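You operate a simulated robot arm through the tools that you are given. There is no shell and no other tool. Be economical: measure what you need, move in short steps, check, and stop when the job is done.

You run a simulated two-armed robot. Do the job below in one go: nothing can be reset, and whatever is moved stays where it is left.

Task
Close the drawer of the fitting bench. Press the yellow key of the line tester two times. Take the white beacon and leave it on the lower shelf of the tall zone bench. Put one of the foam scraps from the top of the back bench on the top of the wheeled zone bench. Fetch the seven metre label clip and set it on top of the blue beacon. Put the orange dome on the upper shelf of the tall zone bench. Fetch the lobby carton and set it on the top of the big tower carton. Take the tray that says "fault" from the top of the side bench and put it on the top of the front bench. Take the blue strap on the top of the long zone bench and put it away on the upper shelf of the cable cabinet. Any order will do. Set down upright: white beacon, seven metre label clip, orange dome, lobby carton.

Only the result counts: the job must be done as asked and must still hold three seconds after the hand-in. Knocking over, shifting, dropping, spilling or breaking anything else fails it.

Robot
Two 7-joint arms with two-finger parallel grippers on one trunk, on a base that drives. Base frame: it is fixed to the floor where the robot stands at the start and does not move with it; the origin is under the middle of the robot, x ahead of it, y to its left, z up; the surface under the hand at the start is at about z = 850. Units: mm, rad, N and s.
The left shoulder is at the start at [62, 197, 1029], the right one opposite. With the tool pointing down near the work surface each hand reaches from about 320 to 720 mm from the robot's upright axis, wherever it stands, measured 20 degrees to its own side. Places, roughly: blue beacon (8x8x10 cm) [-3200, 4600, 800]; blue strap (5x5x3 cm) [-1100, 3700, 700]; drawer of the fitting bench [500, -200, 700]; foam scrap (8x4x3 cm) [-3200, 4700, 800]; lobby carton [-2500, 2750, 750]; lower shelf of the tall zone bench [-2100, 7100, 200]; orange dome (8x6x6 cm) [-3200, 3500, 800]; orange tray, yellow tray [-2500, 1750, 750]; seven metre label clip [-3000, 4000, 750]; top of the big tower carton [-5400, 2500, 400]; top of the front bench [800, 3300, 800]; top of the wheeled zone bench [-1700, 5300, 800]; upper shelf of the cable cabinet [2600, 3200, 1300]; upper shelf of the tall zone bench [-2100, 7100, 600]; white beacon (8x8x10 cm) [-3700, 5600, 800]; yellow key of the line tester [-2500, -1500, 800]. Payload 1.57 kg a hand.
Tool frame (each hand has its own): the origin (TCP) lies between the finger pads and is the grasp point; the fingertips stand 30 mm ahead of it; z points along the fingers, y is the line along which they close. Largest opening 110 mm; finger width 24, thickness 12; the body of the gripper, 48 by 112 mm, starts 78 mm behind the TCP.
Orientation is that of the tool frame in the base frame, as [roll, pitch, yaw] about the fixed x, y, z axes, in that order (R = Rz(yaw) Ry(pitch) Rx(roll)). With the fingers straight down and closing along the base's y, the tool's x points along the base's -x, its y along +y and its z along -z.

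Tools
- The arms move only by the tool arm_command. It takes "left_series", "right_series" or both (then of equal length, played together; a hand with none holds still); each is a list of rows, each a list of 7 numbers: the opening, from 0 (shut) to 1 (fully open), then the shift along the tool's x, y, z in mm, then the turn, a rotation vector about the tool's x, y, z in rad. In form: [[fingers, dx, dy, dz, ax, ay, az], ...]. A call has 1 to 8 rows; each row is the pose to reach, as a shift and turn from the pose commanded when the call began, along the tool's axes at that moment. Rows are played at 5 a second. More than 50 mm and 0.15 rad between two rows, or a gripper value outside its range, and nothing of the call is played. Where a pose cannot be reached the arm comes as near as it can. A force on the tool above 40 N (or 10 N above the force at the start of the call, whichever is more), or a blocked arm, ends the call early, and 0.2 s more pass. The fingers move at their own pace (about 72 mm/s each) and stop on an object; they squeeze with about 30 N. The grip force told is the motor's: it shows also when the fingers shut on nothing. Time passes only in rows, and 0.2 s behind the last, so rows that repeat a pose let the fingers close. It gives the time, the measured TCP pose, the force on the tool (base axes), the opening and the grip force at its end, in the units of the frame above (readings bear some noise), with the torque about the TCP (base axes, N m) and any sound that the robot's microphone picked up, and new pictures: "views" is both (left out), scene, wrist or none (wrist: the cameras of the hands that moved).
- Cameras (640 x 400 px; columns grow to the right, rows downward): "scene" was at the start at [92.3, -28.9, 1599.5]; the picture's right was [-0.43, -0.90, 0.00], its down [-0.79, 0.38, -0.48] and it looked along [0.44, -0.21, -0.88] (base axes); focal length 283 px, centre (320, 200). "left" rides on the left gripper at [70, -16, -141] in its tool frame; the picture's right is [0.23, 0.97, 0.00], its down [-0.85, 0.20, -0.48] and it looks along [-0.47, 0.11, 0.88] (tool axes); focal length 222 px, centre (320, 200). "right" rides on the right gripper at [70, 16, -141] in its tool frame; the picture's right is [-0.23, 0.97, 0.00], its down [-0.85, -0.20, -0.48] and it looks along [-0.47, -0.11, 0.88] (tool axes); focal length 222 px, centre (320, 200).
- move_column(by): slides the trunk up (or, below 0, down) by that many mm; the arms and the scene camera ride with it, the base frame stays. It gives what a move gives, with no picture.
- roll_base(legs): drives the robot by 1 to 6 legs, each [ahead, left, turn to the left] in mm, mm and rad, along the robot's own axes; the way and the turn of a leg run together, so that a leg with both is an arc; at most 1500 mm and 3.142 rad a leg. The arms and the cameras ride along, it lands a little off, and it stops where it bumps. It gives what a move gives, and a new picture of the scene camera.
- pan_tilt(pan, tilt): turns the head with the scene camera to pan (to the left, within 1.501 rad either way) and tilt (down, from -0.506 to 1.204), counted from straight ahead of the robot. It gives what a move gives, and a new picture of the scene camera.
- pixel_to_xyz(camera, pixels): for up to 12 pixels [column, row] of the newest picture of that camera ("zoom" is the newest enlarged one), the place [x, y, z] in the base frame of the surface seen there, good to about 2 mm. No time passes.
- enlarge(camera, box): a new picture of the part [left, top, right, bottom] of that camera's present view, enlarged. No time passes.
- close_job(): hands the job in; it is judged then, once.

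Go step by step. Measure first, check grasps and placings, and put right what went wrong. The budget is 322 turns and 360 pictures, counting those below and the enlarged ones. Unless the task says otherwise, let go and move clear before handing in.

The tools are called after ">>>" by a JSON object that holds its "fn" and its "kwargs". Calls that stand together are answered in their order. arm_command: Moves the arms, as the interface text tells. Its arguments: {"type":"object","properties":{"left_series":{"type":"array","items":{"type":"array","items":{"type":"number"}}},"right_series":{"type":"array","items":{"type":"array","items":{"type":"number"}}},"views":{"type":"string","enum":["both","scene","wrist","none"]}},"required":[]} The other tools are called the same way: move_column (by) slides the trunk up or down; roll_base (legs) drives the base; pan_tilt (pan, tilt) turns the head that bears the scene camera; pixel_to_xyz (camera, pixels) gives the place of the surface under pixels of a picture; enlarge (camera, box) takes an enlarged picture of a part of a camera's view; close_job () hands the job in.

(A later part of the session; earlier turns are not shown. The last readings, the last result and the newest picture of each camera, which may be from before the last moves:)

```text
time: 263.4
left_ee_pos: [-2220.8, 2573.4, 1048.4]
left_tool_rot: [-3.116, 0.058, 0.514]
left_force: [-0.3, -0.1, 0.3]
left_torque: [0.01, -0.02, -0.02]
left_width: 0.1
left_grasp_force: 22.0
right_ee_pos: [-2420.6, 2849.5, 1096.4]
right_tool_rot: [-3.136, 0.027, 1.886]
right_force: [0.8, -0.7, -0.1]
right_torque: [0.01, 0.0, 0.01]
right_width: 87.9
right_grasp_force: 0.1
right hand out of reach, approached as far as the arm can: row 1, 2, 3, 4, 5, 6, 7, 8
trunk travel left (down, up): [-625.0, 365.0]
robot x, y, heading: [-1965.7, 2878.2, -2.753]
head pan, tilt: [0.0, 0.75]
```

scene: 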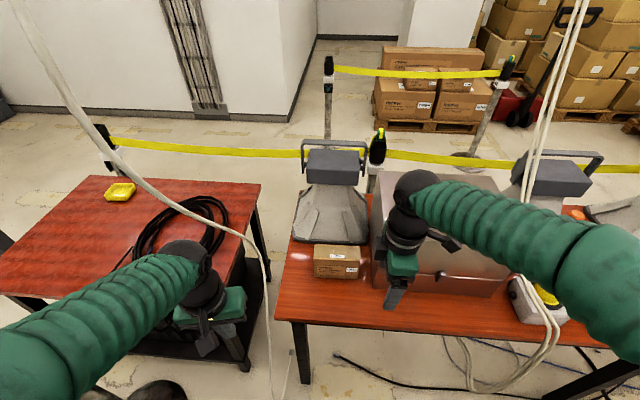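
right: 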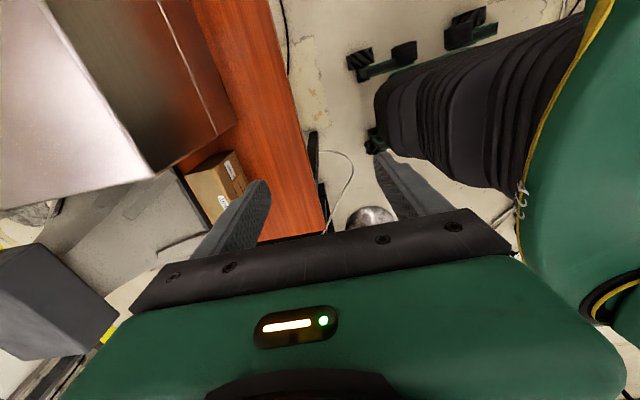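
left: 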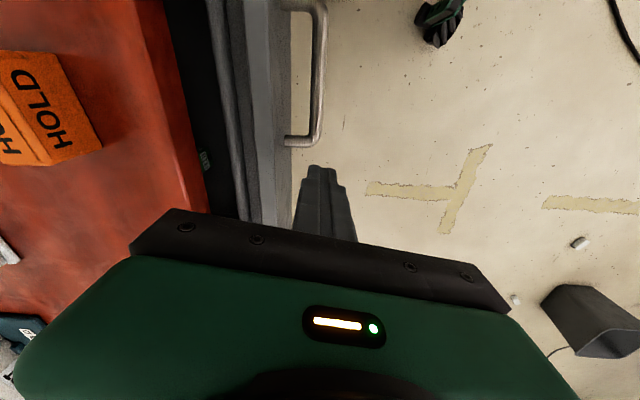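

That orientation is out of reach from here. I re-place the base at (-2109,3052), heading -2.0, so the hand needs less twist.

>>> {"fn": "roll_base", "kwargs": {"legs": [[66, -215, 0], [0, 0, 0.753]]}}

```text
time: 267.1
left_ee_pos: [-2082.4, 2649.1, 1048.5]
left_tool_rot: [-3.117, 0.058, 1.268]
left_force: [0.4, 0.1, -0.3]
left_torque: [-0.07, -0.01, 0.03]
left_width: 0.0
left_grasp_force: 21.4
right_ee_pos: [-2415.0, 2710.7, 1095.3]
right_tool_rot: [-3.134, 0.029, 2.641]
right_force: [-0.4, -0.4, 0.4]
right_torque: [0.0, -0.02, 0.0]
right_width: 88.2
right_grasp_force: 0.0
trunk travel left (down, up): [-625.0, 365.0]
robot x, y, heading: [-2103.0, 3047.2, -2.0]
head pan, tilt: [0.0, 0.75]
```

scene: 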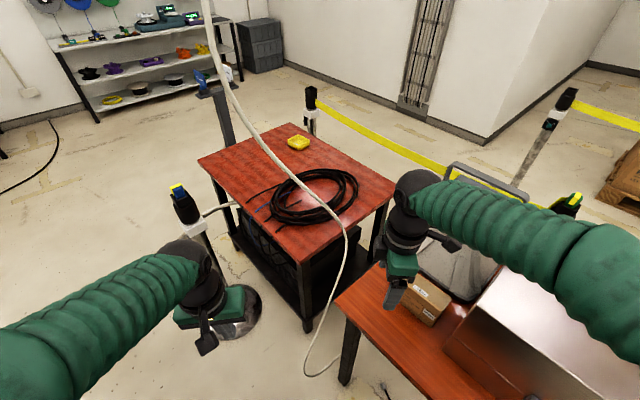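

>>> {"fn": "arm_command", "kwargs": {"right_series": [[0.8, 25, -20, 0, 0, 0, 0.15], [0.8, 51, -39, 0, 0, 0, 0.3], [0.8, 77, -59, 0, 0, 0, 0.45], [0.8, 102, -79, 0, 0, 0, 0.6], [0.8, 128, -98, 0, 0, 0, 0.754], [0.8, 153, -118, 20, 0, 0, 0.754], [0.8, 153, -118, 65, 0, 0, 0.754], [0.8, 153, -118, 110, 0, 0, 0.754]], "views": "both"}}

```text
refused: row 5 steps farther than a row can; nothing moved
```

>>> {"fn": "arm_command", "kwargs": {"right_series": [[0.8, 25, -20, 0, 0, 0, 0.14], [0.8, 51, -39, 0, 0, 0, 0.28], [0.8, 77, -59, 0, 0, 0, 0.42], [0.8, 102, -79, 0, 0, 0, 0.56], [0.8, 128, -98, 0, 0, 0, 0.7], [0.8, 153, -118, 20, 0, 0, 0.754], [0.8, 153, -118, 65, 0, 0, 0.754], [0.8, 153, -118, 110, 0, 0, 0.754]], "views": "both"}}

```text
time: 268.9
left_ee_pos: [-2081.4, 2648.3, 1049.5]
left_tool_rot: [-3.117, 0.057, 1.269]
left_force: [-0.1, -0.3, -0.9]
left_torque: [0.01, 0.02, -0.04]
left_width: 0.0
left_grasp_force: 21.6
right_ee_pos: [-2549.9, 2768.8, 1042.0]
right_tool_rot: [3.129, 0.025, 1.883]
right_force: [0.5, 0.9, 0.4]
right_torque: [-0.02, -0.02, -0.03]
right_width: 88.2
right_grasp_force: 0.0
right hand out of reach, approached as far as the arm can: row 1, 2, 3, 4, 5, 6, 7, 8
trunk travel left (down, up): [-625.0, 365.0]
robot x, y, heading: [-2099.7, 3046.3, -2.004]
head pan, tilt: [0.0, 0.75]
```

scene: 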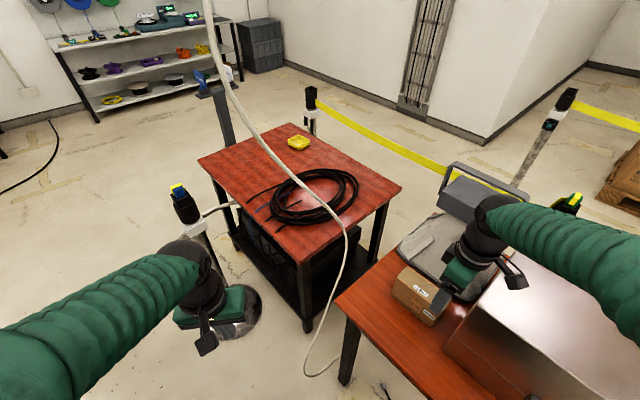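
right: 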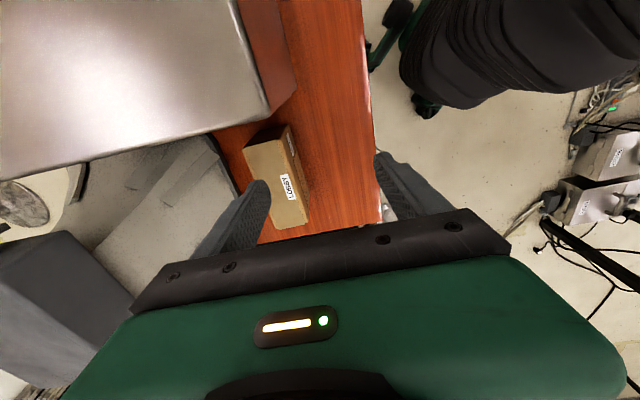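

>>> {"fn": "arm_command", "kwargs": {"right_series": [[0.8, -10, -12, 30, 0, 0, 0], [0.8, -20, -25, 60, 0, 0, 0], [0.8, -40, -50, 70, 0, 0, 0], [0.8, -55, -65, 80, 0, 0, 0], [0.8, -66, -80, 80, 0, 0, 0]], "views": "none"}}

```text
time: 270.1
left_ee_pos: [-2082.0, 2649.5, 1047.0]
left_tool_rot: [-3.116, 0.057, 1.268]
left_force: [-0.5, 0.1, 0.0]
left_torque: [-0.01, 0.03, 0.03]
left_width: 0.0
left_grasp_force: 20.5
right_ee_pos: [-2549.2, 2782.3, 1021.2]
right_tool_rot: [3.131, 0.025, 1.885]
right_force: [0.1, 0.5, 0.4]
right_torque: [0.03, 0.03, 0.03]
right_width: 88.2
right_grasp_force: 0.0
right hand out of reach, approached as far as the arm can: row 1, 2, 3, 4, 5
trunk travel left (down, up): [-625.0, 365.0]
robot x, y, heading: [-2102.1, 3048.7, -2.002]
head pan, tilt: [0.0, 0.75]
```

The twisted wrist limits the reach. Standing further north, facing along the bench, would fit better; check for hanging cables on that side first.

>>> {"fn": "pan_tilt", "kwargs": {"pan": -1.1, "tilt": 0.7}}

>>> {"fn": "pixel_to_xyz", "kwargs": {"camera": "scene", "pixels": [[320, 200], [400, 200], [450, 250], [480, 300], [350, 300], [420, 330]]}}

```text
time: 271.4
left_ee_pos: [-2082.1, 2649.1, 1048.0]
left_tool_rot: [-3.115, 0.057, 1.27]
left_force: [-0.7, -1.0, 0.1]
left_torque: [-0.01, 0.0, -0.03]
left_width: 0.1
left_grasp_force: 20.9
right_ee_pos: [-2549.0, 2781.5, 1020.4]
right_tool_rot: [3.129, 0.027, 1.886]
right_force: [-0.3, -0.1, 0.9]
right_torque: [0.0, 0.0, -0.01]
right_width: 88.1
right_grasp_force: 0.0
trunk travel left (down, up): [-625.0, 365.0]
robot x, y, heading: [-2103.1, 3048.0, -1.999]
head pan, tilt: [-1.1, 0.7]
```

scene: 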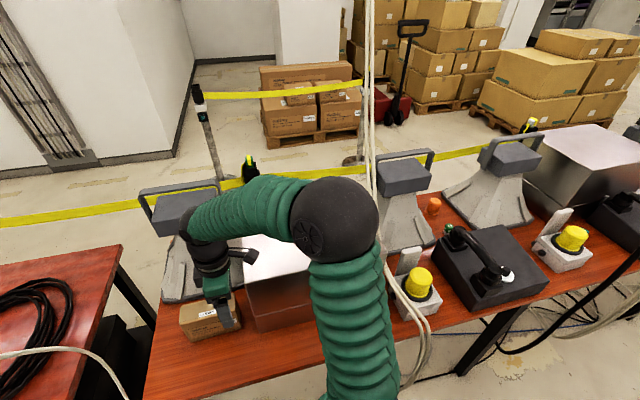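

```text
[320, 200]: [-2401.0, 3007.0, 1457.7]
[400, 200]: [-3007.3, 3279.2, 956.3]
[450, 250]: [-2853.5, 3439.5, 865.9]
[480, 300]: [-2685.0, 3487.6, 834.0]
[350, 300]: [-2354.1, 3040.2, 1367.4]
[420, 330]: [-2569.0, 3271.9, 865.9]
```

>>> {"fn": "pixel_to_xyz", "kwargs": {"camera": "scene", "pixels": [[366, 50], [372, 150], [393, 278], [410, 300], [427, 345], [404, 383], [371, 100], [433, 206], [500, 345], [640, 250]]}}

>>> {"fn": "enlarge", "kwargs": {"camera": "scene", "box": [330, 120, 530, 400]}}

```text
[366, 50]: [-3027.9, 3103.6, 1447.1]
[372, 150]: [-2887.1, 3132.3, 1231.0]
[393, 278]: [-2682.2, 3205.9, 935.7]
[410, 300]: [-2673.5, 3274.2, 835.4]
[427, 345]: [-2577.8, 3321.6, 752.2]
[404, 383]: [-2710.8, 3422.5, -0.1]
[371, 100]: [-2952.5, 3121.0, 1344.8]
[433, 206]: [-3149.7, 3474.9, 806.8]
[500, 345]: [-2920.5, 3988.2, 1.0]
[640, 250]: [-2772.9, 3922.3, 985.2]
```

```text
1.43 times, centred on (430, 260) of scene
```

zoom: 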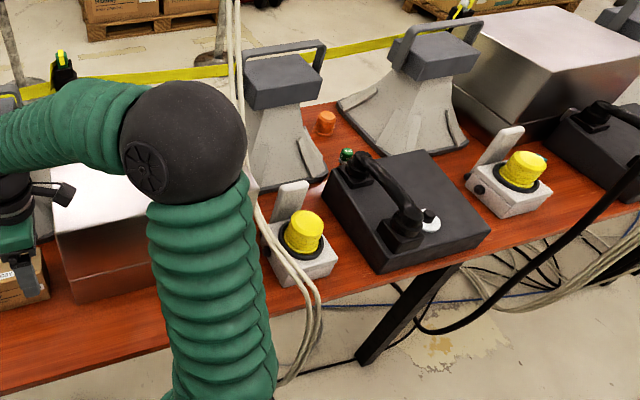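

The draped cable stays west of the bench edge. I pull the right hand in, then turn and shift the base.

>>> {"fn": "arm_command", "kwargs": {"right_series": [[0.8, 5, 40, -20, 0, 0, 0], [0.8, 10, 80, -40, 0, 0, 0], [0.8, 15, 120, -55, 0, 0, 0], [0.8, 20, 160, -60, 0, 0, 0]], "views": "none"}}

>>> {"fn": "roll_base", "kwargs": {"legs": [[0, 0, 0.746]]}}

```text
time: 272.4
left_ee_pos: [-2081.2, 2649.9, 1048.1]
left_tool_rot: [-3.116, 0.058, 1.27]
left_force: [0.1, 0.1, -0.2]
left_torque: [0.03, -0.02, 0.0]
left_width: 0.1
left_grasp_force: 21.0
right_ee_pos: [-2407.1, 2839.6, 1063.5]
right_tool_rot: [2.897, 0.157, 1.85]
right_force: [0.1, 0.4, 1.4]
right_torque: [-0.04, -0.02, 0.04]
right_width: 87.9
right_grasp_force: 0.0
trunk travel left (down, up): [-625.0, 365.0]
robot x, y, heading: [-2099.2, 3046.6, -2.007]
head pan, tilt: [-1.1, 0.7]
stopped in row 4 (right hand): the arm was blocked; the commanded pose is now the measured one
```

```text
time: 274.8
left_ee_pos: [-1816.3, 2769.2, 1048.2]
left_tool_rot: [-3.115, 0.058, 2.015]
left_force: [0.2, -0.5, 0.0]
left_torque: [-0.02, -0.05, -0.03]
left_width: 0.0
left_grasp_force: 21.4
right_ee_pos: [-2184.1, 2686.5, 1063.7]
right_tool_rot: [2.894, 0.155, 2.594]
right_force: [-0.3, 0.5, -0.4]
right_torque: [-0.01, 0.0, -0.02]
right_width: 87.8
right_grasp_force: 0.0
trunk travel left (down, up): [-625.0, 365.0]
robot x, y, heading: [-2101.5, 3046.0, -1.257]
head pan, tilt: [-1.1, 0.7]
```

scene: 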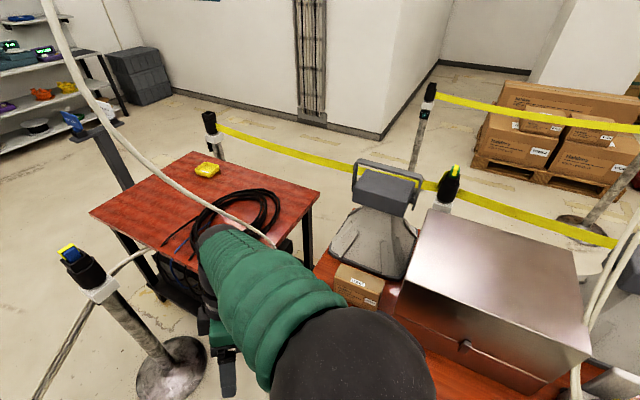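

>>> {"fn": "roll_base", "kwargs": {"legs": [[-272, -81, 0]]}}

```text
time: 276.8
left_ee_pos: [-1976.8, 3008.0, 1047.5]
left_tool_rot: [-3.112, 0.056, 2.014]
left_force: [-0.3, -0.1, -0.3]
left_torque: [0.01, 0.06, 0.0]
left_width: 0.1
left_grasp_force: 21.4
right_ee_pos: [-2343.5, 2927.6, 1064.3]
right_tool_rot: [2.896, 0.153, 2.598]
right_force: [-0.2, -0.2, -0.6]
right_torque: [-0.05, 0.04, -0.01]
right_width: 87.7
right_grasp_force: 0.1
trunk travel left (down, up): [-625.0, 365.0]
robot x, y, heading: [-2265.0, 3287.2, -1.258]
head pan, tilt: [-1.1, 0.7]
```

scene: 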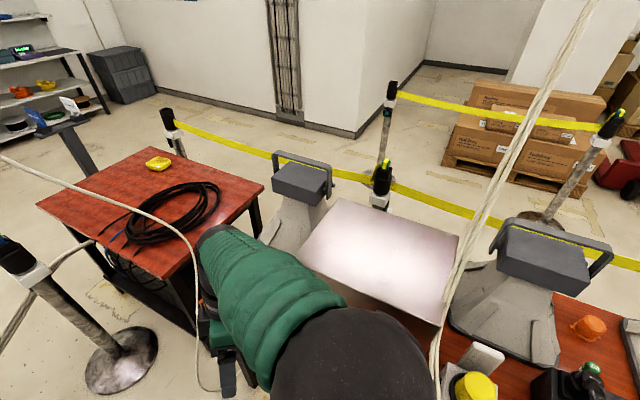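

Base placed at (-2265,3287), heading -1.26. First set the right hand upright again with yaw 1.887.

>>> {"fn": "arm_command", "kwargs": {"right_series": [[0.8, 0, 0, 0, 0.048, 0.01, 0.121], [0.8, 0, 0, 0, 0.096, 0.02, 0.242], [0.8, 0, 0, 0, 0.145, 0.03, 0.363], [0.8, 0, 0, 0, 0.193, 0.039, 0.483], [0.8, 0, 0, 0, 0.241, 0.049, 0.604], [0.8, 0, 0, 0, 0.289, 0.059, 0.725]], "views": "none"}}

```text
time: 277.4
left_ee_pos: [-1978.1, 3009.5, 1048.3]
left_tool_rot: [-3.114, 0.057, 2.015]
left_force: [-0.1, -0.5, -0.6]
left_torque: [-0.01, 0.01, -0.03]
left_width: 0.0
left_grasp_force: 21.4
right_ee_pos: [-2334.7, 2932.9, 1062.1]
right_tool_rot: [2.768, 0.166, 2.36]
right_force: [0.3, 0.7, 0.7]
right_torque: [-0.01, 0.01, -0.02]
right_width: 88.2
right_grasp_force: 0.2
trunk travel left (down, up): [-625.0, 365.0]
robot x, y, heading: [-2268.7, 3288.1, -1.252]
head pan, tilt: [-1.1, 0.7]
stopped in row 3 (right hand): the arm was blocked; the commanded pose is now the measured one
```

>>> {"fn": "arm_command", "kwargs": {"right_series": [[0.8, 8, -43, -18, 0, 0, 0], [0.8, 15, -86, -36, 0, 0, 0], [0.8, 23, -129, -55, 0, 0, 0]], "views": "both"}}

```text
time: 278.2
left_ee_pos: [-1981.1, 3006.5, 1047.2]
left_tool_rot: [-3.117, 0.055, 2.013]
left_force: [0.0, -0.3, 0.9]
left_torque: [0.03, 0.01, 0.01]
left_width: 0.1
left_grasp_force: 21.5
right_ee_pos: [-2449.5, 2848.3, 1059.0]
right_tool_rot: [2.772, 0.164, 2.359]
right_force: [1.0, -0.2, -0.9]
right_torque: [-0.03, 0.01, 0.01]
right_width: 88.0
right_grasp_force: 0.1
trunk travel left (down, up): [-625.0, 365.0]
robot x, y, heading: [-2265.9, 3288.1, -1.257]
head pan, tilt: [-1.1, 0.7]
```

scene: 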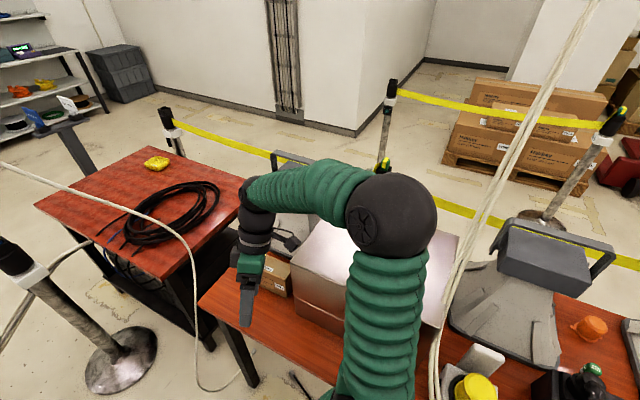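
right: 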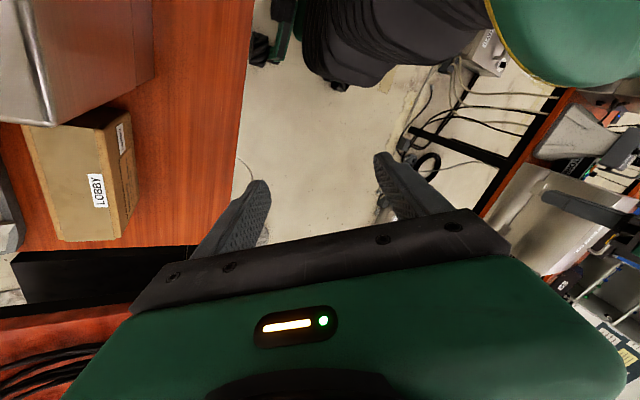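

Hand is free now. Right its orientation here.

>>> {"fn": "arm_command", "kwargs": {"right_series": [[0.8, 0, 0, 0, 0.08, 0.0144, 0.0992], [0.8, 0, 0, 0, 0.16, 0.0288, 0.1984], [0.8, 0, 0, 0, 0.24, 0.0432, 0.2976], [0.8, 0, 0, 0, 0.32, 0.0576, 0.3968], [0.8, 0, 0, 0, 0.4, 0.072, 0.496]], "views": "none"}}

```text
time: 279.4
left_ee_pos: [-1977.7, 3010.9, 1048.0]
left_tool_rot: [-3.113, 0.058, 2.016]
left_force: [-0.1, -0.7, -0.4]
left_torque: [0.01, 0.01, 0.0]
left_width: 0.0
left_grasp_force: 21.5
right_ee_pos: [-2447.8, 2851.7, 1062.8]
right_tool_rot: [-3.139, 0.001, 1.887]
right_force: [-0.4, 0.6, -0.8]
right_torque: [0.02, 0.02, 0.0]
right_width: 87.8
right_grasp_force: 0.0
trunk travel left (down, up): [-625.0, 365.0]
robot x, y, heading: [-2265.8, 3288.1, -1.258]
head pan, tilt: [-1.1, 0.7]
```

>>> {"fn": "arm_command", "kwargs": {"right_series": [[0.8, -22, -40, 0, 0, 0, 0], [0.8, -45, -81, 0, 0, 0, 0], [0.8, -68, -122, 0, 0, 0, 0], [0.8, -91, -162, 0, 0, 0, 0], [0.8, -113, -203, 0, 0, 0, 0], [0.8, -113, -203, 40, 0, 0, 0], [0.8, -113, -203, 80, 0, 0, 0]], "views": "both"}}

```text
time: 281.0
left_ee_pos: [-1977.7, 3010.9, 1048.9]
left_tool_rot: [-3.115, 0.06, 2.016]
left_force: [-0.1, 0.1, -0.8]
left_torque: [-0.03, -0.02, -0.01]
left_width: 0.0
left_grasp_force: 21.3
right_ee_pos: [-2566.1, 2793.5, 1043.9]
right_tool_rot: [-3.139, 0.004, 1.889]
right_force: [0.6, 0.5, -0.2]
right_torque: [0.0, 0.03, -0.04]
right_width: 87.7
right_grasp_force: 0.0
right hand out of reach, approached as far as the arm can: row 3, 4, 5, 6, 7
trunk travel left (down, up): [-625.0, 365.0]
robot x, y, heading: [-2266.9, 3290.5, -1.258]
head pan, tilt: [-1.1, 0.7]
```

scene: 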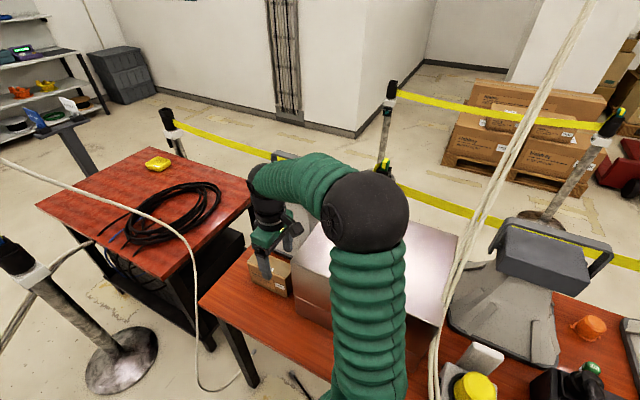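
right: 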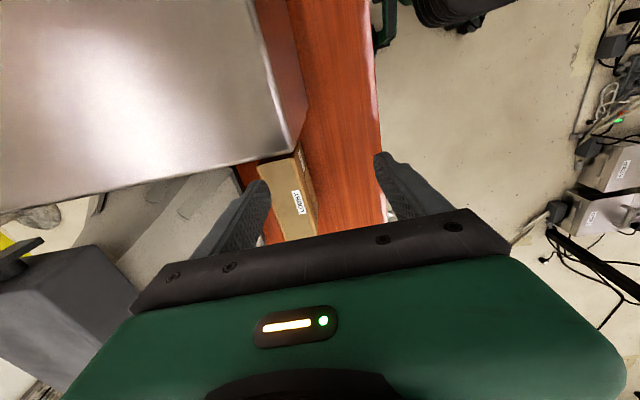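

The right wrist's positive twist is the limit. I test the opposite twist in free air: first draw the hand back over the aisle.

>>> {"fn": "arm_command", "kwargs": {"right_series": [[0.8, -4, 48, -10, 0, 0, 0], [0.8, -8, 97, -20, 0, 0, 0], [0.8, -12, 145, -20, 0, 0, 0], [0.8, -16, 194, -20, 0, 0, 0], [0.8, -19, 235, -20, 0, 0, 0]], "views": "none"}}

```text
refused: row 2 steps farther than a row can; nothing moved
```

>>> {"fn": "arm_command", "kwargs": {"right_series": [[0.8, -4, 45, -10, 0, 0, 0], [0.8, -8, 90, -20, 0, 0, 0], [0.8, -12, 135, -20, 0, 0, 0], [0.8, -16, 180, -20, 0, 0, 0], [0.8, -19, 225, -20, 0, 0, 0]], "views": "none"}}

```text
time: 282.2
left_ee_pos: [-1979.3, 3010.2, 1049.0]
left_tool_rot: [-3.114, 0.057, 2.015]
left_force: [0.0, 0.4, 0.3]
left_torque: [0.01, 0.05, -0.02]
left_width: 0.0
left_grasp_force: 21.6
right_ee_pos: [-2346.3, 2837.4, 1066.1]
right_tool_rot: [-3.139, 0.001, 1.886]
right_force: [-0.4, -0.7, -0.3]
right_torque: [0.01, 0.02, 0.0]
right_width: 87.9
right_grasp_force: 0.0
trunk travel left (down, up): [-625.0, 365.0]
robot x, y, heading: [-2268.0, 3287.7, -1.259]
head pan, tilt: [-1.1, 0.7]
```

>>> {"fn": "arm_command", "kwargs": {"right_series": [[0.8, 0, 0, 0, 0, 0, 0.15], [0.8, 0, 0, 0, 0, 0, 0.3], [0.8, 0, 0, 0, 0, 0, 0.45], [0.8, 0, 0, 0, 0, 0, 0.6], [0.8, 0, 0, 0, 0, 0, 0.75], [0.8, 0, 0, 0, 0, 0, 0.9], [0.8, 0, 0, 0, 0, 0, 1.05], [0.8, 0, 0, 0, 0, 0, 1.2]], "views": "none"}}

```text
time: 284.0
left_ee_pos: [-1980.9, 3009.0, 1048.3]
left_tool_rot: [-3.116, 0.058, 2.015]
left_force: [-0.1, 0.0, 0.0]
left_torque: [0.0, 0.02, -0.03]
left_width: 0.2
left_grasp_force: 21.3
right_ee_pos: [-2349.8, 2838.2, 1065.4]
right_tool_rot: [3.139, -0.001, 0.687]
right_force: [0.0, -0.5, 0.0]
right_torque: [0.0, -0.01, 0.0]
right_width: 87.8
right_grasp_force: 0.1
trunk travel left (down, up): [-625.0, 365.0]
robot x, y, heading: [-2262.4, 3288.1, -1.262]
head pan, tilt: [-1.1, 0.7]
```

Fine so far (twist -1.14). Turn a further 0.9.

>>> {"fn": "arm_command", "kwargs": {"right_series": [[0.8, 0, 0, 0, 0, 0, 0.15], [0.8, 0, 0, 0, 0, 0, 0.3], [0.8, 0, 0, 0, 0, 0, 0.45], [0.8, 0, 0, 0, 0, 0, 0.6], [0.8, 0, 0, 0, 0, 0, 0.75]], "views": "none"}}

```text
time: 285.2
left_ee_pos: [-1978.7, 3010.0, 1049.4]
left_tool_rot: [-3.116, 0.057, 2.014]
left_force: [-0.3, 0.9, -0.4]
left_torque: [0.0, -0.01, 0.02]
left_width: 0.4
left_grasp_force: 21.4
right_ee_pos: [-2350.4, 2838.8, 1064.9]
right_tool_rot: [-3.141, 0.0, -0.064]
right_force: [-1.2, -1.1, 0.2]
right_torque: [-0.01, 0.02, 0.01]
right_width: 87.8
right_grasp_force: 0.1
trunk travel left (down, up): [-625.0, 365.0]
robot x, y, heading: [-2265.6, 3282.9, -1.258]
head pan, tilt: [-1.1, 0.7]
```

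Negative twist is wide. I return to the north-east stance (heading -2.6) with this twist, in clear arcs.

>>> {"fn": "roll_base", "kwargs": {"legs": [[257, 195, 0], [0, 0, -1.342], [88, 146, 0]]}}

>>> {"fn": "pan_tilt", "kwargs": {"pan": -0.1, "tilt": 0.75}}

```text
time: 291.7
left_ee_pos: [-2217.6, 2602.1, 1050.1]
left_tool_rot: [-3.12, 0.06, 0.655]
left_force: [0.0, -0.7, -0.1]
left_torque: [0.0, -0.01, 0.0]
left_width: 0.0
left_grasp_force: 21.3
right_ee_pos: [-2462.2, 2928.5, 1065.5]
right_tool_rot: [-3.142, -0.005, -1.422]
right_force: [0.5, 0.5, -0.1]
right_torque: [0.02, 0.01, 0.01]
right_width: 88.2
right_grasp_force: 0.0
trunk travel left (down, up): [-625.0, 365.0]
robot x, y, heading: [-2003.9, 2935.3, -2.621]
head pan, tilt: [-1.1, 0.7]
```

scene: 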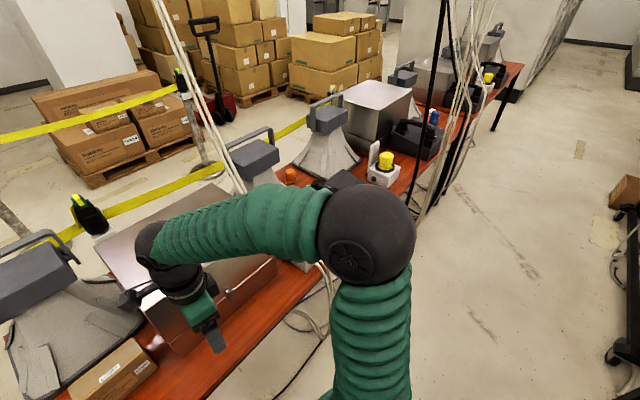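

```text
time: 293.0
left_ee_pos: [-2215.8, 2594.8, 1049.0]
left_tool_rot: [-3.114, 0.057, 0.653]
left_force: [-0.1, -0.7, -0.3]
left_torque: [0.02, -0.01, 0.01]
left_width: 0.2
left_grasp_force: 21.6
right_ee_pos: [-2460.9, 2923.3, 1065.5]
right_tool_rot: [3.139, 0.003, -1.421]
right_force: [-0.1, -0.5, 0.4]
right_torque: [0.0, -0.02, 0.01]
right_width: 87.9
right_grasp_force: 0.0
trunk travel left (down, up): [-625.0, 365.0]
robot x, y, heading: [-2006.3, 2931.9, -2.618]
head pan, tilt: [-0.099, 0.75]
```

scene: 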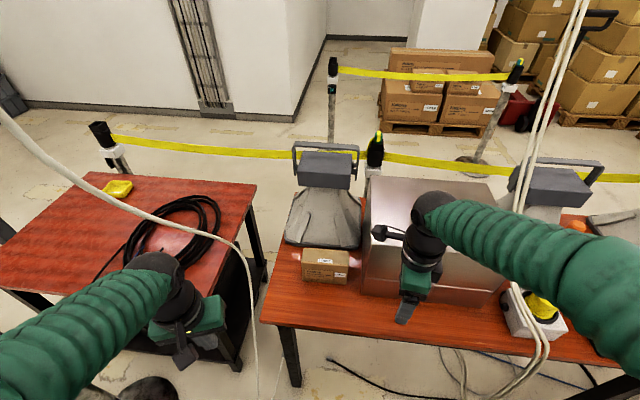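

>>> {"fn": "arm_command", "kwargs": {"right_series": [[0.8, 36, 30, 0, 0, 0, -0.08], [0.8, 73, 60, 0, 0, 0, -0.167], [0.8, 109, 90, 0, 0, 0, -0.167], [0.8, 145, 120, 0, 0, 0, -0.167], [0.8, 182, 150, 0, 0, 0, -0.167], [0.8, 218, 179, 0, 0, 0, -0.167], [0.8, 218, 179, 45, 0, 0, -0.167], [0.8, 218, 179, 90, 0, 0, -0.167]], "views": "both"}}

```text
time: 294.8
left_ee_pos: [-2216.4, 2597.7, 1049.6]
left_tool_rot: [-3.114, 0.057, 0.652]
left_force: [0.5, 0.6, 1.5]
left_torque: [-0.04, 0.0, 0.0]
left_width: 0.1
left_grasp_force: 21.2
right_ee_pos: [-2457.9, 2854.2, 1080.0]
right_tool_rot: [3.136, -0.001, -1.257]
right_force: [0.2, -0.3, -0.4]
right_torque: [-0.01, 0.03, 0.0]
right_width: 88.0
right_grasp_force: 0.1
right hand out of reach, approached as far as the arm can: row 2, 3, 4, 5, 6, 7, 8
trunk travel left (down, up): [-625.0, 365.0]
robot x, y, heading: [-2002.3, 2937.7, -2.614]
head pan, tilt: [-0.099, 0.75]
```

scene: 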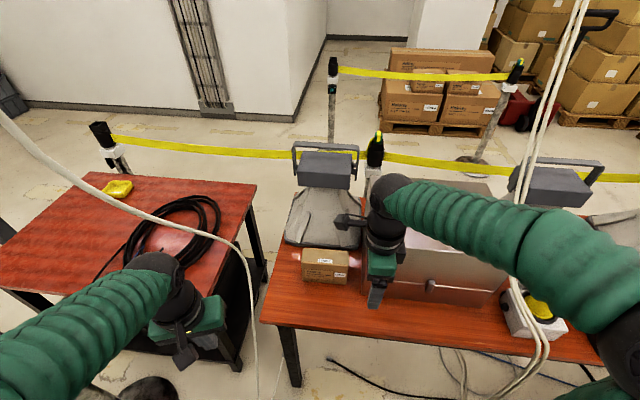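
right: 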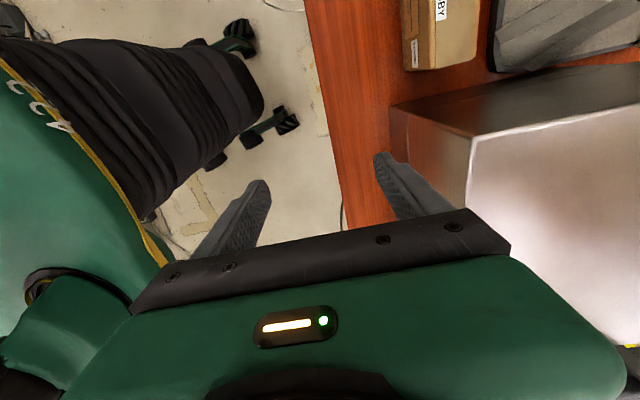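

The stalls are really a height limit (tool high relative to the shoulder). I raise the column 250 mm, then lower the hand and extend.

>>> {"fn": "move_column", "kwargs": {"by": 250}}

>>> {"fn": "arm_command", "kwargs": {"right_series": [[0.8, 0, 0, 45, 0, 0, 0], [0.8, 0, 0, 90, 0, 0, 0], [0.8, 0, 0, 135, 0, 0, 0], [0.8, 0, 0, 180, 0, 0, 0], [0.8, 0, 0, 225, 0, 0, 0], [0.8, 0, 0, 270, 0, 0, 0]], "views": "none"}}

```text
time: 297.4
left_ee_pos: [-2216.8, 2596.4, 1299.6]
left_tool_rot: [-3.113, 0.058, 0.652]
left_force: [-0.6, 0.0, -0.4]
left_torque: [-0.03, -0.02, -0.02]
left_width: 0.0
left_grasp_force: 21.3
right_ee_pos: [-2457.0, 2853.8, 1329.8]
right_tool_rot: [3.138, 0.001, -1.258]
right_force: [0.0, 0.4, 0.4]
right_torque: [-0.03, 0.0, 0.02]
right_width: 88.1
right_grasp_force: 0.1
trunk travel left (down, up): [-875.0, 115.0]
robot x, y, heading: [-2005.1, 2934.9, -2.617]
head pan, tilt: [-0.099, 0.75]
```

```text
time: 298.8
left_ee_pos: [-2217.3, 2598.1, 1297.9]
left_tool_rot: [-3.114, 0.058, 0.651]
left_force: [0.2, 0.2, 0.6]
left_torque: [0.04, -0.01, -0.01]
left_width: 0.0
left_grasp_force: 20.7
right_ee_pos: [-2406.6, 2921.5, 1197.3]
right_tool_rot: [3.136, 0.001, -1.255]
right_force: [-0.2, 0.0, -0.8]
right_torque: [0.02, 0.03, -0.03]
right_width: 88.1
right_grasp_force: 0.0
right hand out of reach, approached as far as the arm can: row 1, 2, 3, 4, 5, 6
trunk travel left (down, up): [-875.0, 115.0]
robot x, y, heading: [-2003.9, 2933.7, -2.617]
head pan, tilt: [-0.099, 0.75]
```

The wrist twist is what limits. The left arm has the opposite wide side, so I use it: lower the column, tuck the right hand inward first.

>>> {"fn": "move_column", "kwargs": {"by": -250}}

>>> {"fn": "arm_command", "kwargs": {"right_series": [[0.8, 35, -15, -10, 0, 0, 0], [0.8, 70, -30, -20, 0, 0, 0], [0.8, 105, -45, -30, 0, 0, 0], [0.8, 125, -50, -40, 0, 0, 0]], "views": "none"}}

```text
time: 301.4
left_ee_pos: [-2216.0, 2597.7, 1048.1]
left_tool_rot: [-3.114, 0.057, 0.653]
left_force: [0.1, 0.8, 0.7]
left_torque: [0.01, -0.03, -0.03]
left_width: 0.0
left_grasp_force: 21.1
right_ee_pos: [-2405.7, 2920.0, 948.3]
right_tool_rot: [3.137, -0.001, -1.257]
right_force: [-0.2, 0.4, 0.2]
right_torque: [0.0, -0.01, 0.01]
right_width: 87.9
right_grasp_force: 0.1
trunk travel left (down, up): [-625.0, 365.0]
robot x, y, heading: [-2005.1, 2935.5, -2.617]
head pan, tilt: [-0.099, 0.75]
```

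```text
time: 302.4
left_ee_pos: [-2214.9, 2596.3, 1048.4]
left_tool_rot: [-3.113, 0.058, 0.653]
left_force: [0.0, 0.1, -0.3]
left_torque: [0.01, -0.03, 0.04]
left_width: 0.0
left_grasp_force: 21.7
right_ee_pos: [-2317.2, 2828.7, 998.7]
right_tool_rot: [3.137, -0.005, -1.257]
right_force: [0.5, 0.0, -1.0]
right_torque: [-0.01, -0.01, 0.0]
right_width: 88.0
right_grasp_force: 0.0
right hand out of reach, approached as far as the arm can: row 2, 3, 4
trunk travel left (down, up): [-625.0, 365.0]
robot x, y, heading: [-2005.5, 2933.6, -2.617]
head pan, tilt: [-0.099, 0.75]
```

>>> {"fn": "roll_base", "kwargs": {"legs": [[28, -290, 0]]}}

>>> {"fn": "arm_command", "kwargs": {"left_series": [[0.8, 0, 0, 0, 0, 0, -0.14], [0.8, 0, 0, 0, 0, 0, -0.28], [0.8, 0, 0, 0, 0, 0, -0.42], [0.8, 0, 0, 0, 0, 0, -0.56], [0.8, 0, 0, 0, 0, 0, -0.7], [0.8, 0, 0, 0, 0, 0, -0.84], [0.8, 0, 0, 0, 0, 0, -0.98], [0.8, 0, 0, 0, 0, 0, -1.12]], "views": "scene"}}

```text
time: 304.4
left_ee_pos: [-2386.8, 2837.0, 1045.6]
left_tool_rot: [-3.106, 0.057, 0.654]
left_force: [0.4, -0.6, -1.2]
left_torque: [0.04, 0.01, -0.03]
left_width: 0.1
left_grasp_force: 21.7
right_ee_pos: [-2489.2, 3068.2, 999.0]
right_tool_rot: [3.133, 0.005, -1.256]
right_force: [0.5, -1.5, -1.2]
right_torque: [0.07, 0.01, 0.04]
right_width: 88.1
right_grasp_force: 0.0
trunk travel left (down, up): [-625.0, 365.0]
robot x, y, heading: [-2178.5, 3183.0, -2.615]
head pan, tilt: [-0.099, 0.75]
```

scene: 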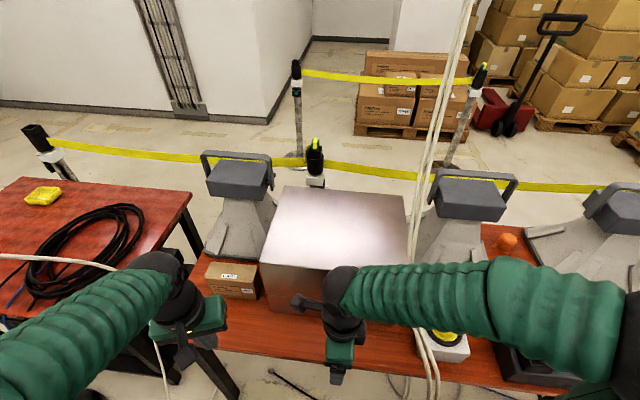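

```text
time: 306.2
left_ee_pos: [-2390.1, 2844.4, 1048.4]
left_tool_rot: [-3.078, 0.002, 1.777]
left_force: [0.2, 0.5, 0.1]
left_torque: [-0.03, -0.01, 0.0]
left_width: 87.9
left_grasp_force: 0.3
right_ee_pos: [-2493.7, 3077.3, 996.6]
right_tool_rot: [3.135, -0.003, -1.255]
right_force: [-0.3, 0.5, -0.3]
right_torque: [0.04, -0.01, 0.03]
right_width: 88.1
right_grasp_force: 0.1
trunk travel left (down, up): [-625.0, 365.0]
robot x, y, heading: [-2181.7, 3182.7, -2.614]
head pan, tilt: [-0.099, 0.75]
```

scene: 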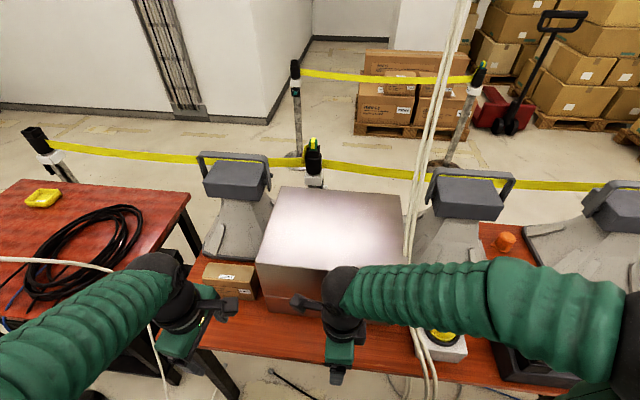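

The left hand turns well. Finish orientation and move above the carton.

>>> {"fn": "arm_command", "kwargs": {"left_series": [[0.8, -19, -40, 5, -0.03, 0, -0.05], [0.8, -38, -81, 10, -0.06, 0, -0.11], [0.8, -57, -122, 20, -0.063, 0, -0.11], [0.8, -76, -163, 30, -0.063, 0, -0.11], [0.8, -95, -204, 40, -0.063, 0, -0.11], [0.8, -115, -245, 50, -0.063, 0, -0.11], [0.8, -115, -245, 80, -0.063, 0, -0.11]], "views": "both"}}

```text
time: 307.8
left_ee_pos: [-2614.6, 2682.3, 984.0]
left_tool_rot: [3.141, -0.002, 1.883]
left_force: [0.0, 0.1, -1.2]
left_torque: [0.01, -0.01, -0.01]
left_width: 87.8
left_grasp_force: 0.0
right_ee_pos: [-2493.1, 3076.7, 998.5]
right_tool_rot: [3.136, -0.004, -1.256]
right_force: [-0.8, 0.2, 0.2]
right_torque: [0.01, 0.0, -0.02]
right_width: 88.1
right_grasp_force: 0.2
trunk travel left (down, up): [-625.0, 365.0]
robot x, y, heading: [-2180.7, 3180.1, -2.618]
head pan, tilt: [-0.099, 0.75]
```

scene: 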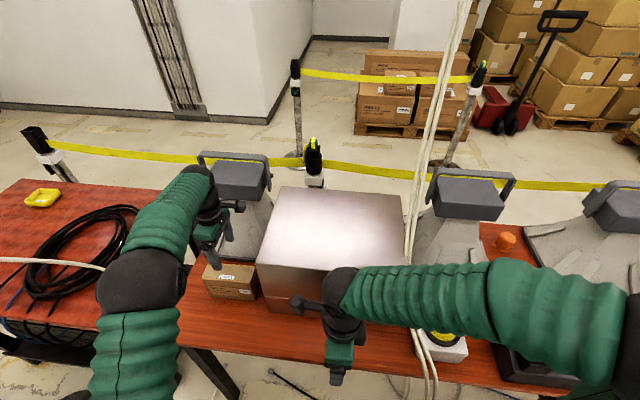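
left: 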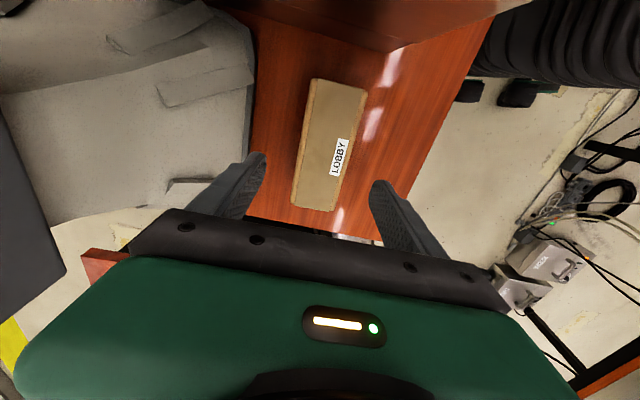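

>>> {"fn": "pixel_to_xyz", "kwargs": {"camera": "left", "pixels": [[314, 82], [362, 90], [296, 205], [333, 210], [305, 145], [349, 150], [330, 145], [245, 200]]}}

```text
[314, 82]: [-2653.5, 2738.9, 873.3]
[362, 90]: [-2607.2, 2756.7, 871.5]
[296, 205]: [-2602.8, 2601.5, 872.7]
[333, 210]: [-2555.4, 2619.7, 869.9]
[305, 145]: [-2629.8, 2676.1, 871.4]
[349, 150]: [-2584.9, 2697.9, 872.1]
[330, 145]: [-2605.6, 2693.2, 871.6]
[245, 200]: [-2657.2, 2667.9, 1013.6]
```

Centre (-2605,2679). Shift 9 mm and descend to TCP z≈817, close.

>>> {"fn": "arm_command", "kwargs": {"left_series": [[0.8, -6, 9, 40, 0, 0, 0], [0.8, -6, 9, 85, 0, 0, 0], [0.8, -6, 9, 130, 0, 0, 0], [0.8, -6, 9, 167, 0, 0, 0], [0.4, -6, 9, 167, 0, 0, 0], [0, -6, 9, 167, 0, 0, 0], [0, -6, 9, 167, 0, 0, 0]], "views": "wrist"}}

```text
time: 309.4
left_ee_pos: [-2604.1, 2676.8, 816.9]
left_tool_rot: [3.141, -0.004, 1.884]
left_force: [1.3, 0.0, 0.5]
left_torque: [-0.04, -0.03, 0.0]
left_width: 61.7
left_grasp_force: 30.5
right_ee_pos: [-2493.1, 3075.5, 996.7]
right_tool_rot: [3.135, -0.003, -1.254]
right_force: [-0.1, -0.4, 0.0]
right_torque: [0.04, 0.02, -0.02]
right_width: 88.0
right_grasp_force: 0.1
trunk travel left (down, up): [-625.0, 365.0]
robot x, y, heading: [-2179.5, 3186.7, -2.62]
head pan, tilt: [-0.099, 0.75]
```

left: 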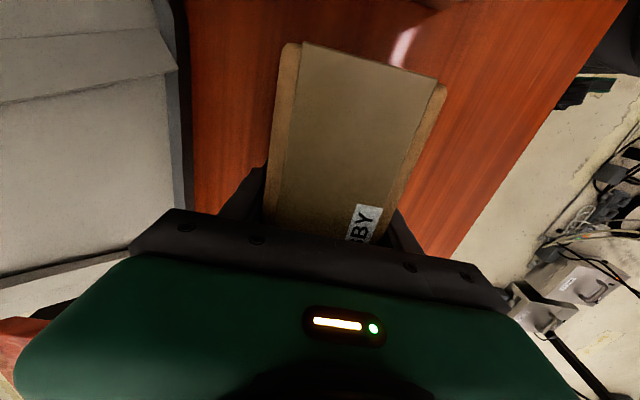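

Gripped at 61.7 mm, 30 N. Lift straight up.

>>> {"fn": "arm_command", "kwargs": {"left_series": [[0, 0, 0, -20, 0, 0, 0], [0, 0, 0, -60, 0, 0, 0], [0, 0, 0, -105, 0, 0, 0], [0, 0, 0, -150, 0, 0, 0], [0, 0, 0, -190, 0, 0, 0], [0, 0, 0, -210, 0, 0, 0]], "views": "both"}}

```text
time: 310.8
left_ee_pos: [-2600.2, 2674.7, 1027.1]
left_tool_rot: [3.141, -0.004, 1.883]
left_force: [0.2, 0.0, -4.3]
left_torque: [0.0, 0.01, -0.03]
left_width: 61.8
left_grasp_force: 29.7
right_ee_pos: [-2493.8, 3076.2, 997.8]
right_tool_rot: [3.136, -0.003, -1.254]
right_force: [-0.4, 0.1, -0.7]
right_torque: [0.01, -0.01, 0.02]
right_width: 88.2
right_grasp_force: 0.1
trunk travel left (down, up): [-625.0, 365.0]
robot x, y, heading: [-2180.8, 3182.2, -2.62]
head pan, tilt: [-0.099, 0.75]
```

scene: 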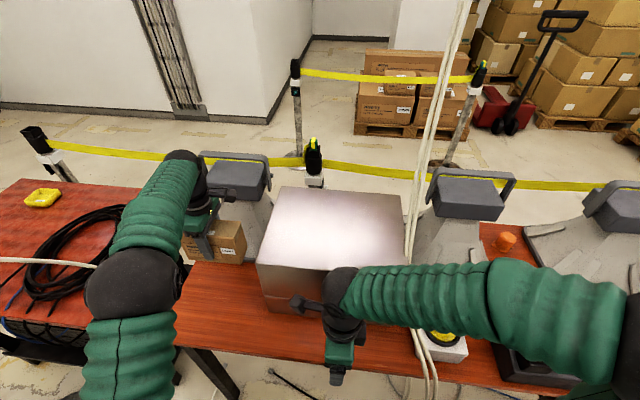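
left: 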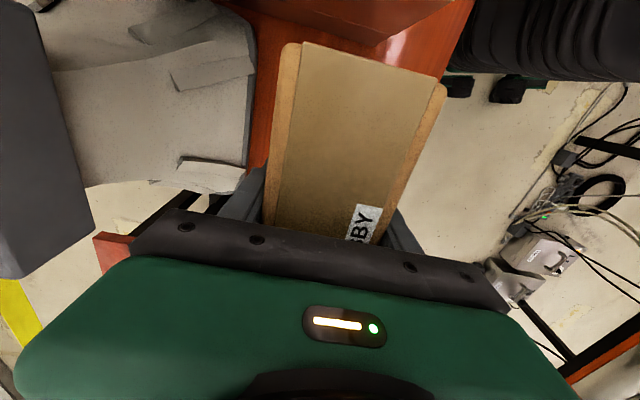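

Carton held (4.3 N). Draw the left hand back; turn the right hand back toward normal as well.

>>> {"fn": "arm_command", "kwargs": {"left_series": [[0, 15, 40, 0, 0, 0, 0], [0, 29, 80, 0, 0, 0, 0], [0, 43, 120, 0, 0, 0, 0], [0, 57, 160, 0, 0, 0, 0], [0, 65, 195, 0, 0, 0, 0], [0, 72, 230, 0, 0, 0, 0], [0, 72, 230, 0, 0, 0, 0], [0, 72, 230, 0, 0, 0, 0]], "right_series": [[0.8, 0, 0, -5, 0, 0, -0.14], [0.8, 0, 0, -10, 0, 0, -0.28], [0.8, 0, 0, -15, 0, 0, -0.42], [0.8, 0, 0, -20, 0, 0, -0.56], [0.8, 0, 0, -25, 0, 0, -0.7], [0.8, 0, 0, -30, 0, 0, -0.84], [0.8, 0, 0, -35, 0, 0, -0.98], [0.8, 0, 0, -40, 0, 0, -1.12]], "views": "scene"}}

```text
time: 312.6
left_ee_pos: [-2402.1, 2814.9, 1028.0]
left_tool_rot: [3.141, -0.004, 1.883]
left_force: [0.3, 1.0, -3.6]
left_torque: [0.0, -0.01, 0.01]
left_width: 62.1
left_grasp_force: 30.0
right_ee_pos: [-2492.6, 3075.4, 1038.4]
right_tool_rot: [3.137, 0.004, -0.133]
right_force: [0.4, -0.3, -0.7]
right_torque: [-0.03, 0.01, 0.01]
right_width: 88.0
right_grasp_force: 0.1
trunk travel left (down, up): [-625.0, 365.0]
robot x, y, heading: [-2180.6, 3183.2, -2.617]
head pan, tilt: [-0.099, 0.75]
```

scene: 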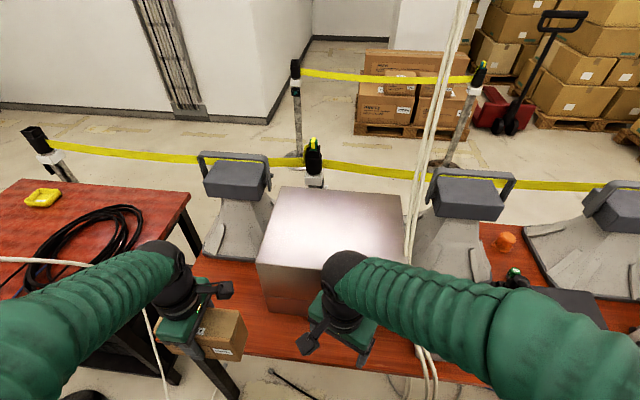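

>>> {"fn": "enlarge", "kwargs": {"camera": "scene", "box": [270, 30, 510, 180]}}

>>> {"fn": "pixel_to_xyz", "kwargs": {"camera": "zoom", "pixels": [[330, 80], [340, 130], [420, 120], [275, 60], [420, 60], [300, 210], [70, 330], [80, 120], [470, 350], [380, 155], [240, 200], [560, 100]]}}

```text
2.67 times, centred on (390, 105) of scene
```

zoom: 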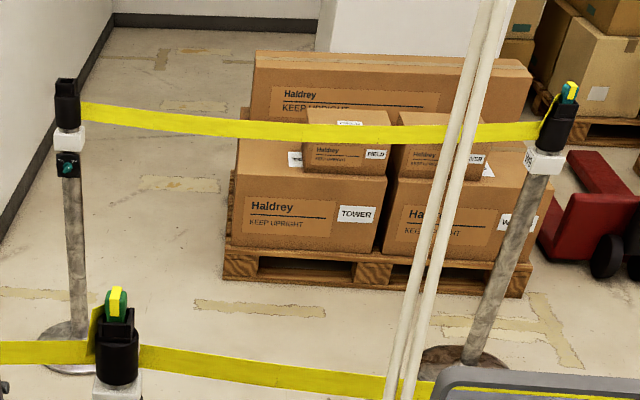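

```text
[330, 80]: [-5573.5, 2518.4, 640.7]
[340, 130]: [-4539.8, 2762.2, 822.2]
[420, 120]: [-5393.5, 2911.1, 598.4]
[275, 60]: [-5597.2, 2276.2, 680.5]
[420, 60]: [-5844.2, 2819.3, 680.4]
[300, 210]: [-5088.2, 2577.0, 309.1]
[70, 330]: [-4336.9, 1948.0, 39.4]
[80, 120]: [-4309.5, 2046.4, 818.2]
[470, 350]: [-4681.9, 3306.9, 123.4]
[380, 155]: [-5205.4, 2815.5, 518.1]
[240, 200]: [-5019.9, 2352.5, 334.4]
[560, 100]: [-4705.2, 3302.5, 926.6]
```

The TOWER carton is on the pallet behind the second tape; it has a FIELD carton on its right part. I leave the aisle southward, facing along it.

>>> {"fn": "roll_base", "kwargs": {"legs": [[-211, 295, 0], [0, 0, 1.363], [1097, 29, 0], [769, -221, 0]]}}

```text
time: 327.4
left_ee_pos: [-1105.6, 923.4, 1027.8]
left_tool_rot: [3.141, -0.005, -3.035]
left_force: [-0.1, -0.2, -5.3]
left_torque: [0.0, -0.04, 0.01]
left_width: 61.8
left_grasp_force: 30.4
right_ee_pos: [-1381.3, 889.8, 1037.1]
right_tool_rot: [3.136, 0.006, 1.227]
right_force: [-0.4, 0.0, -0.2]
right_torque: [0.01, 0.01, 0.01]
right_width: 88.1
right_grasp_force: 0.0
trunk travel left (down, up): [-625.0, 365.0]
robot x, y, heading: [-1420.8, 1217.3, -1.253]
head pan, tilt: [-0.099, 0.75]
```

scene: 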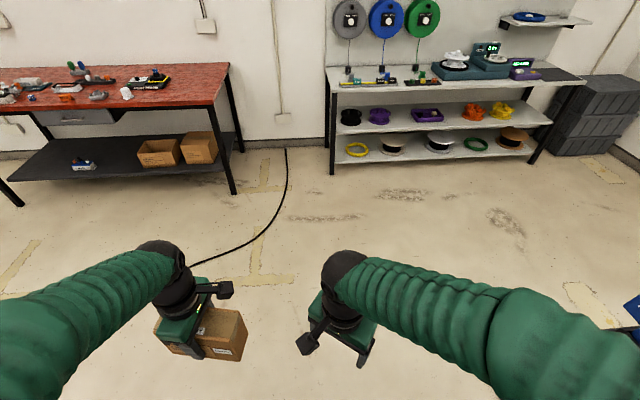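

Next, cross the open floor west: go to (-3200,150) and turn northwest to see the gap to the pallet.

>>> {"fn": "roll_base", "kwargs": {"legs": [[1006, -836, 0], [-548, -1188, 0], [0, 0, -2.4]]}}

>>> {"fn": "pan_tilt", "kwargs": {"pan": 0.0, "tilt": 0.35}}

```text
time: 346.0
left_ee_pos: [-3629.2, 110.8, 1028.0]
left_tool_rot: [-3.14, -0.005, 0.827]
left_force: [-1.0, 0.0, -4.1]
left_torque: [-0.03, 0.0, 0.01]
left_width: 61.7
left_grasp_force: 30.0
right_ee_pos: [-3445.4, 319.0, 1038.0]
right_tool_rot: [3.137, 0.004, -1.191]
right_force: [1.3, -0.2, 0.5]
right_torque: [-0.06, 0.0, 0.01]
right_width: 88.0
right_grasp_force: 0.1
trunk travel left (down, up): [-625.0, 365.0]
robot x, y, heading: [-3198.8, 99.1, 2.612]
head pan, tilt: [-0.099, 0.75]
```

scene: 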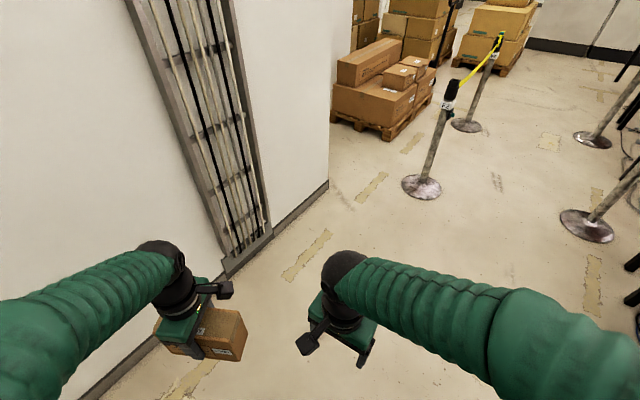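

```text
time: 346.9
left_ee_pos: [-3628.5, 111.9, 1027.7]
left_tool_rot: [3.141, -0.004, 0.827]
left_force: [0.0, -0.3, -4.6]
left_torque: [-0.01, 0.0, -0.02]
left_width: 61.9
left_grasp_force: 30.2
right_ee_pos: [-3445.7, 319.5, 1038.5]
right_tool_rot: [3.136, 0.006, -1.192]
right_force: [0.2, 0.3, -0.6]
right_torque: [0.01, 0.03, 0.02]
right_width: 88.1
right_grasp_force: 0.1
trunk travel left (down, up): [-625.0, 365.0]
robot x, y, heading: [-3202.5, 95.3, 2.609]
head pan, tilt: [0.0, 0.351]
```

scene: 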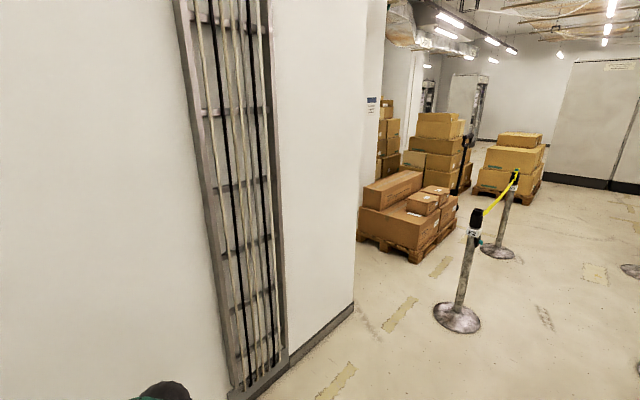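

>>> {"fn": "pixel_to_xyz", "kwargs": {"camera": "scene", "pixels": [[353, 308], [458, 320], [420, 262], [380, 205], [385, 222], [408, 208], [430, 210], [405, 240], [360, 240], [455, 232], [436, 190], [290, 362]]}}

>>> {"fn": "enlarge", "kwargs": {"camera": "scene", "box": [340, 150, 480, 280]}}

```text
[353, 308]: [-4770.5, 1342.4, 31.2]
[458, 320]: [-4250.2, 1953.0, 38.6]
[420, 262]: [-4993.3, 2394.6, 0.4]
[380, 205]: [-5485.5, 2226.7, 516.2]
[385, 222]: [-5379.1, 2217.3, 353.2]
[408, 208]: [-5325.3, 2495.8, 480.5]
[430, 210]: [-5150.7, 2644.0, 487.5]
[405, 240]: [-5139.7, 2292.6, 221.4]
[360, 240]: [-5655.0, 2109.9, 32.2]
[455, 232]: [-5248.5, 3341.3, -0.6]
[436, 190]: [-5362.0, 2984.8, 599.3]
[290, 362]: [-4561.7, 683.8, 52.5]
```

```text
3.08 times, centred on (410, 215) of scene
```

zoom: 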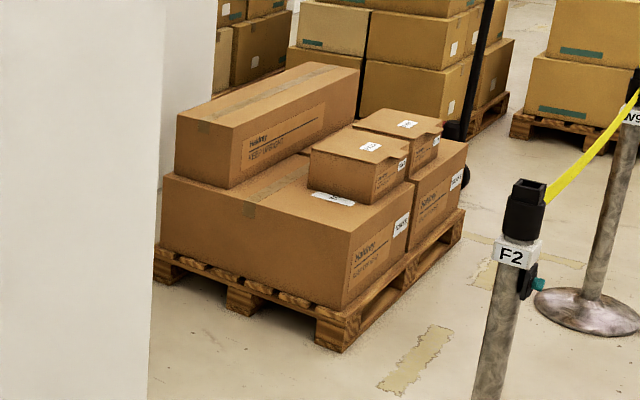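

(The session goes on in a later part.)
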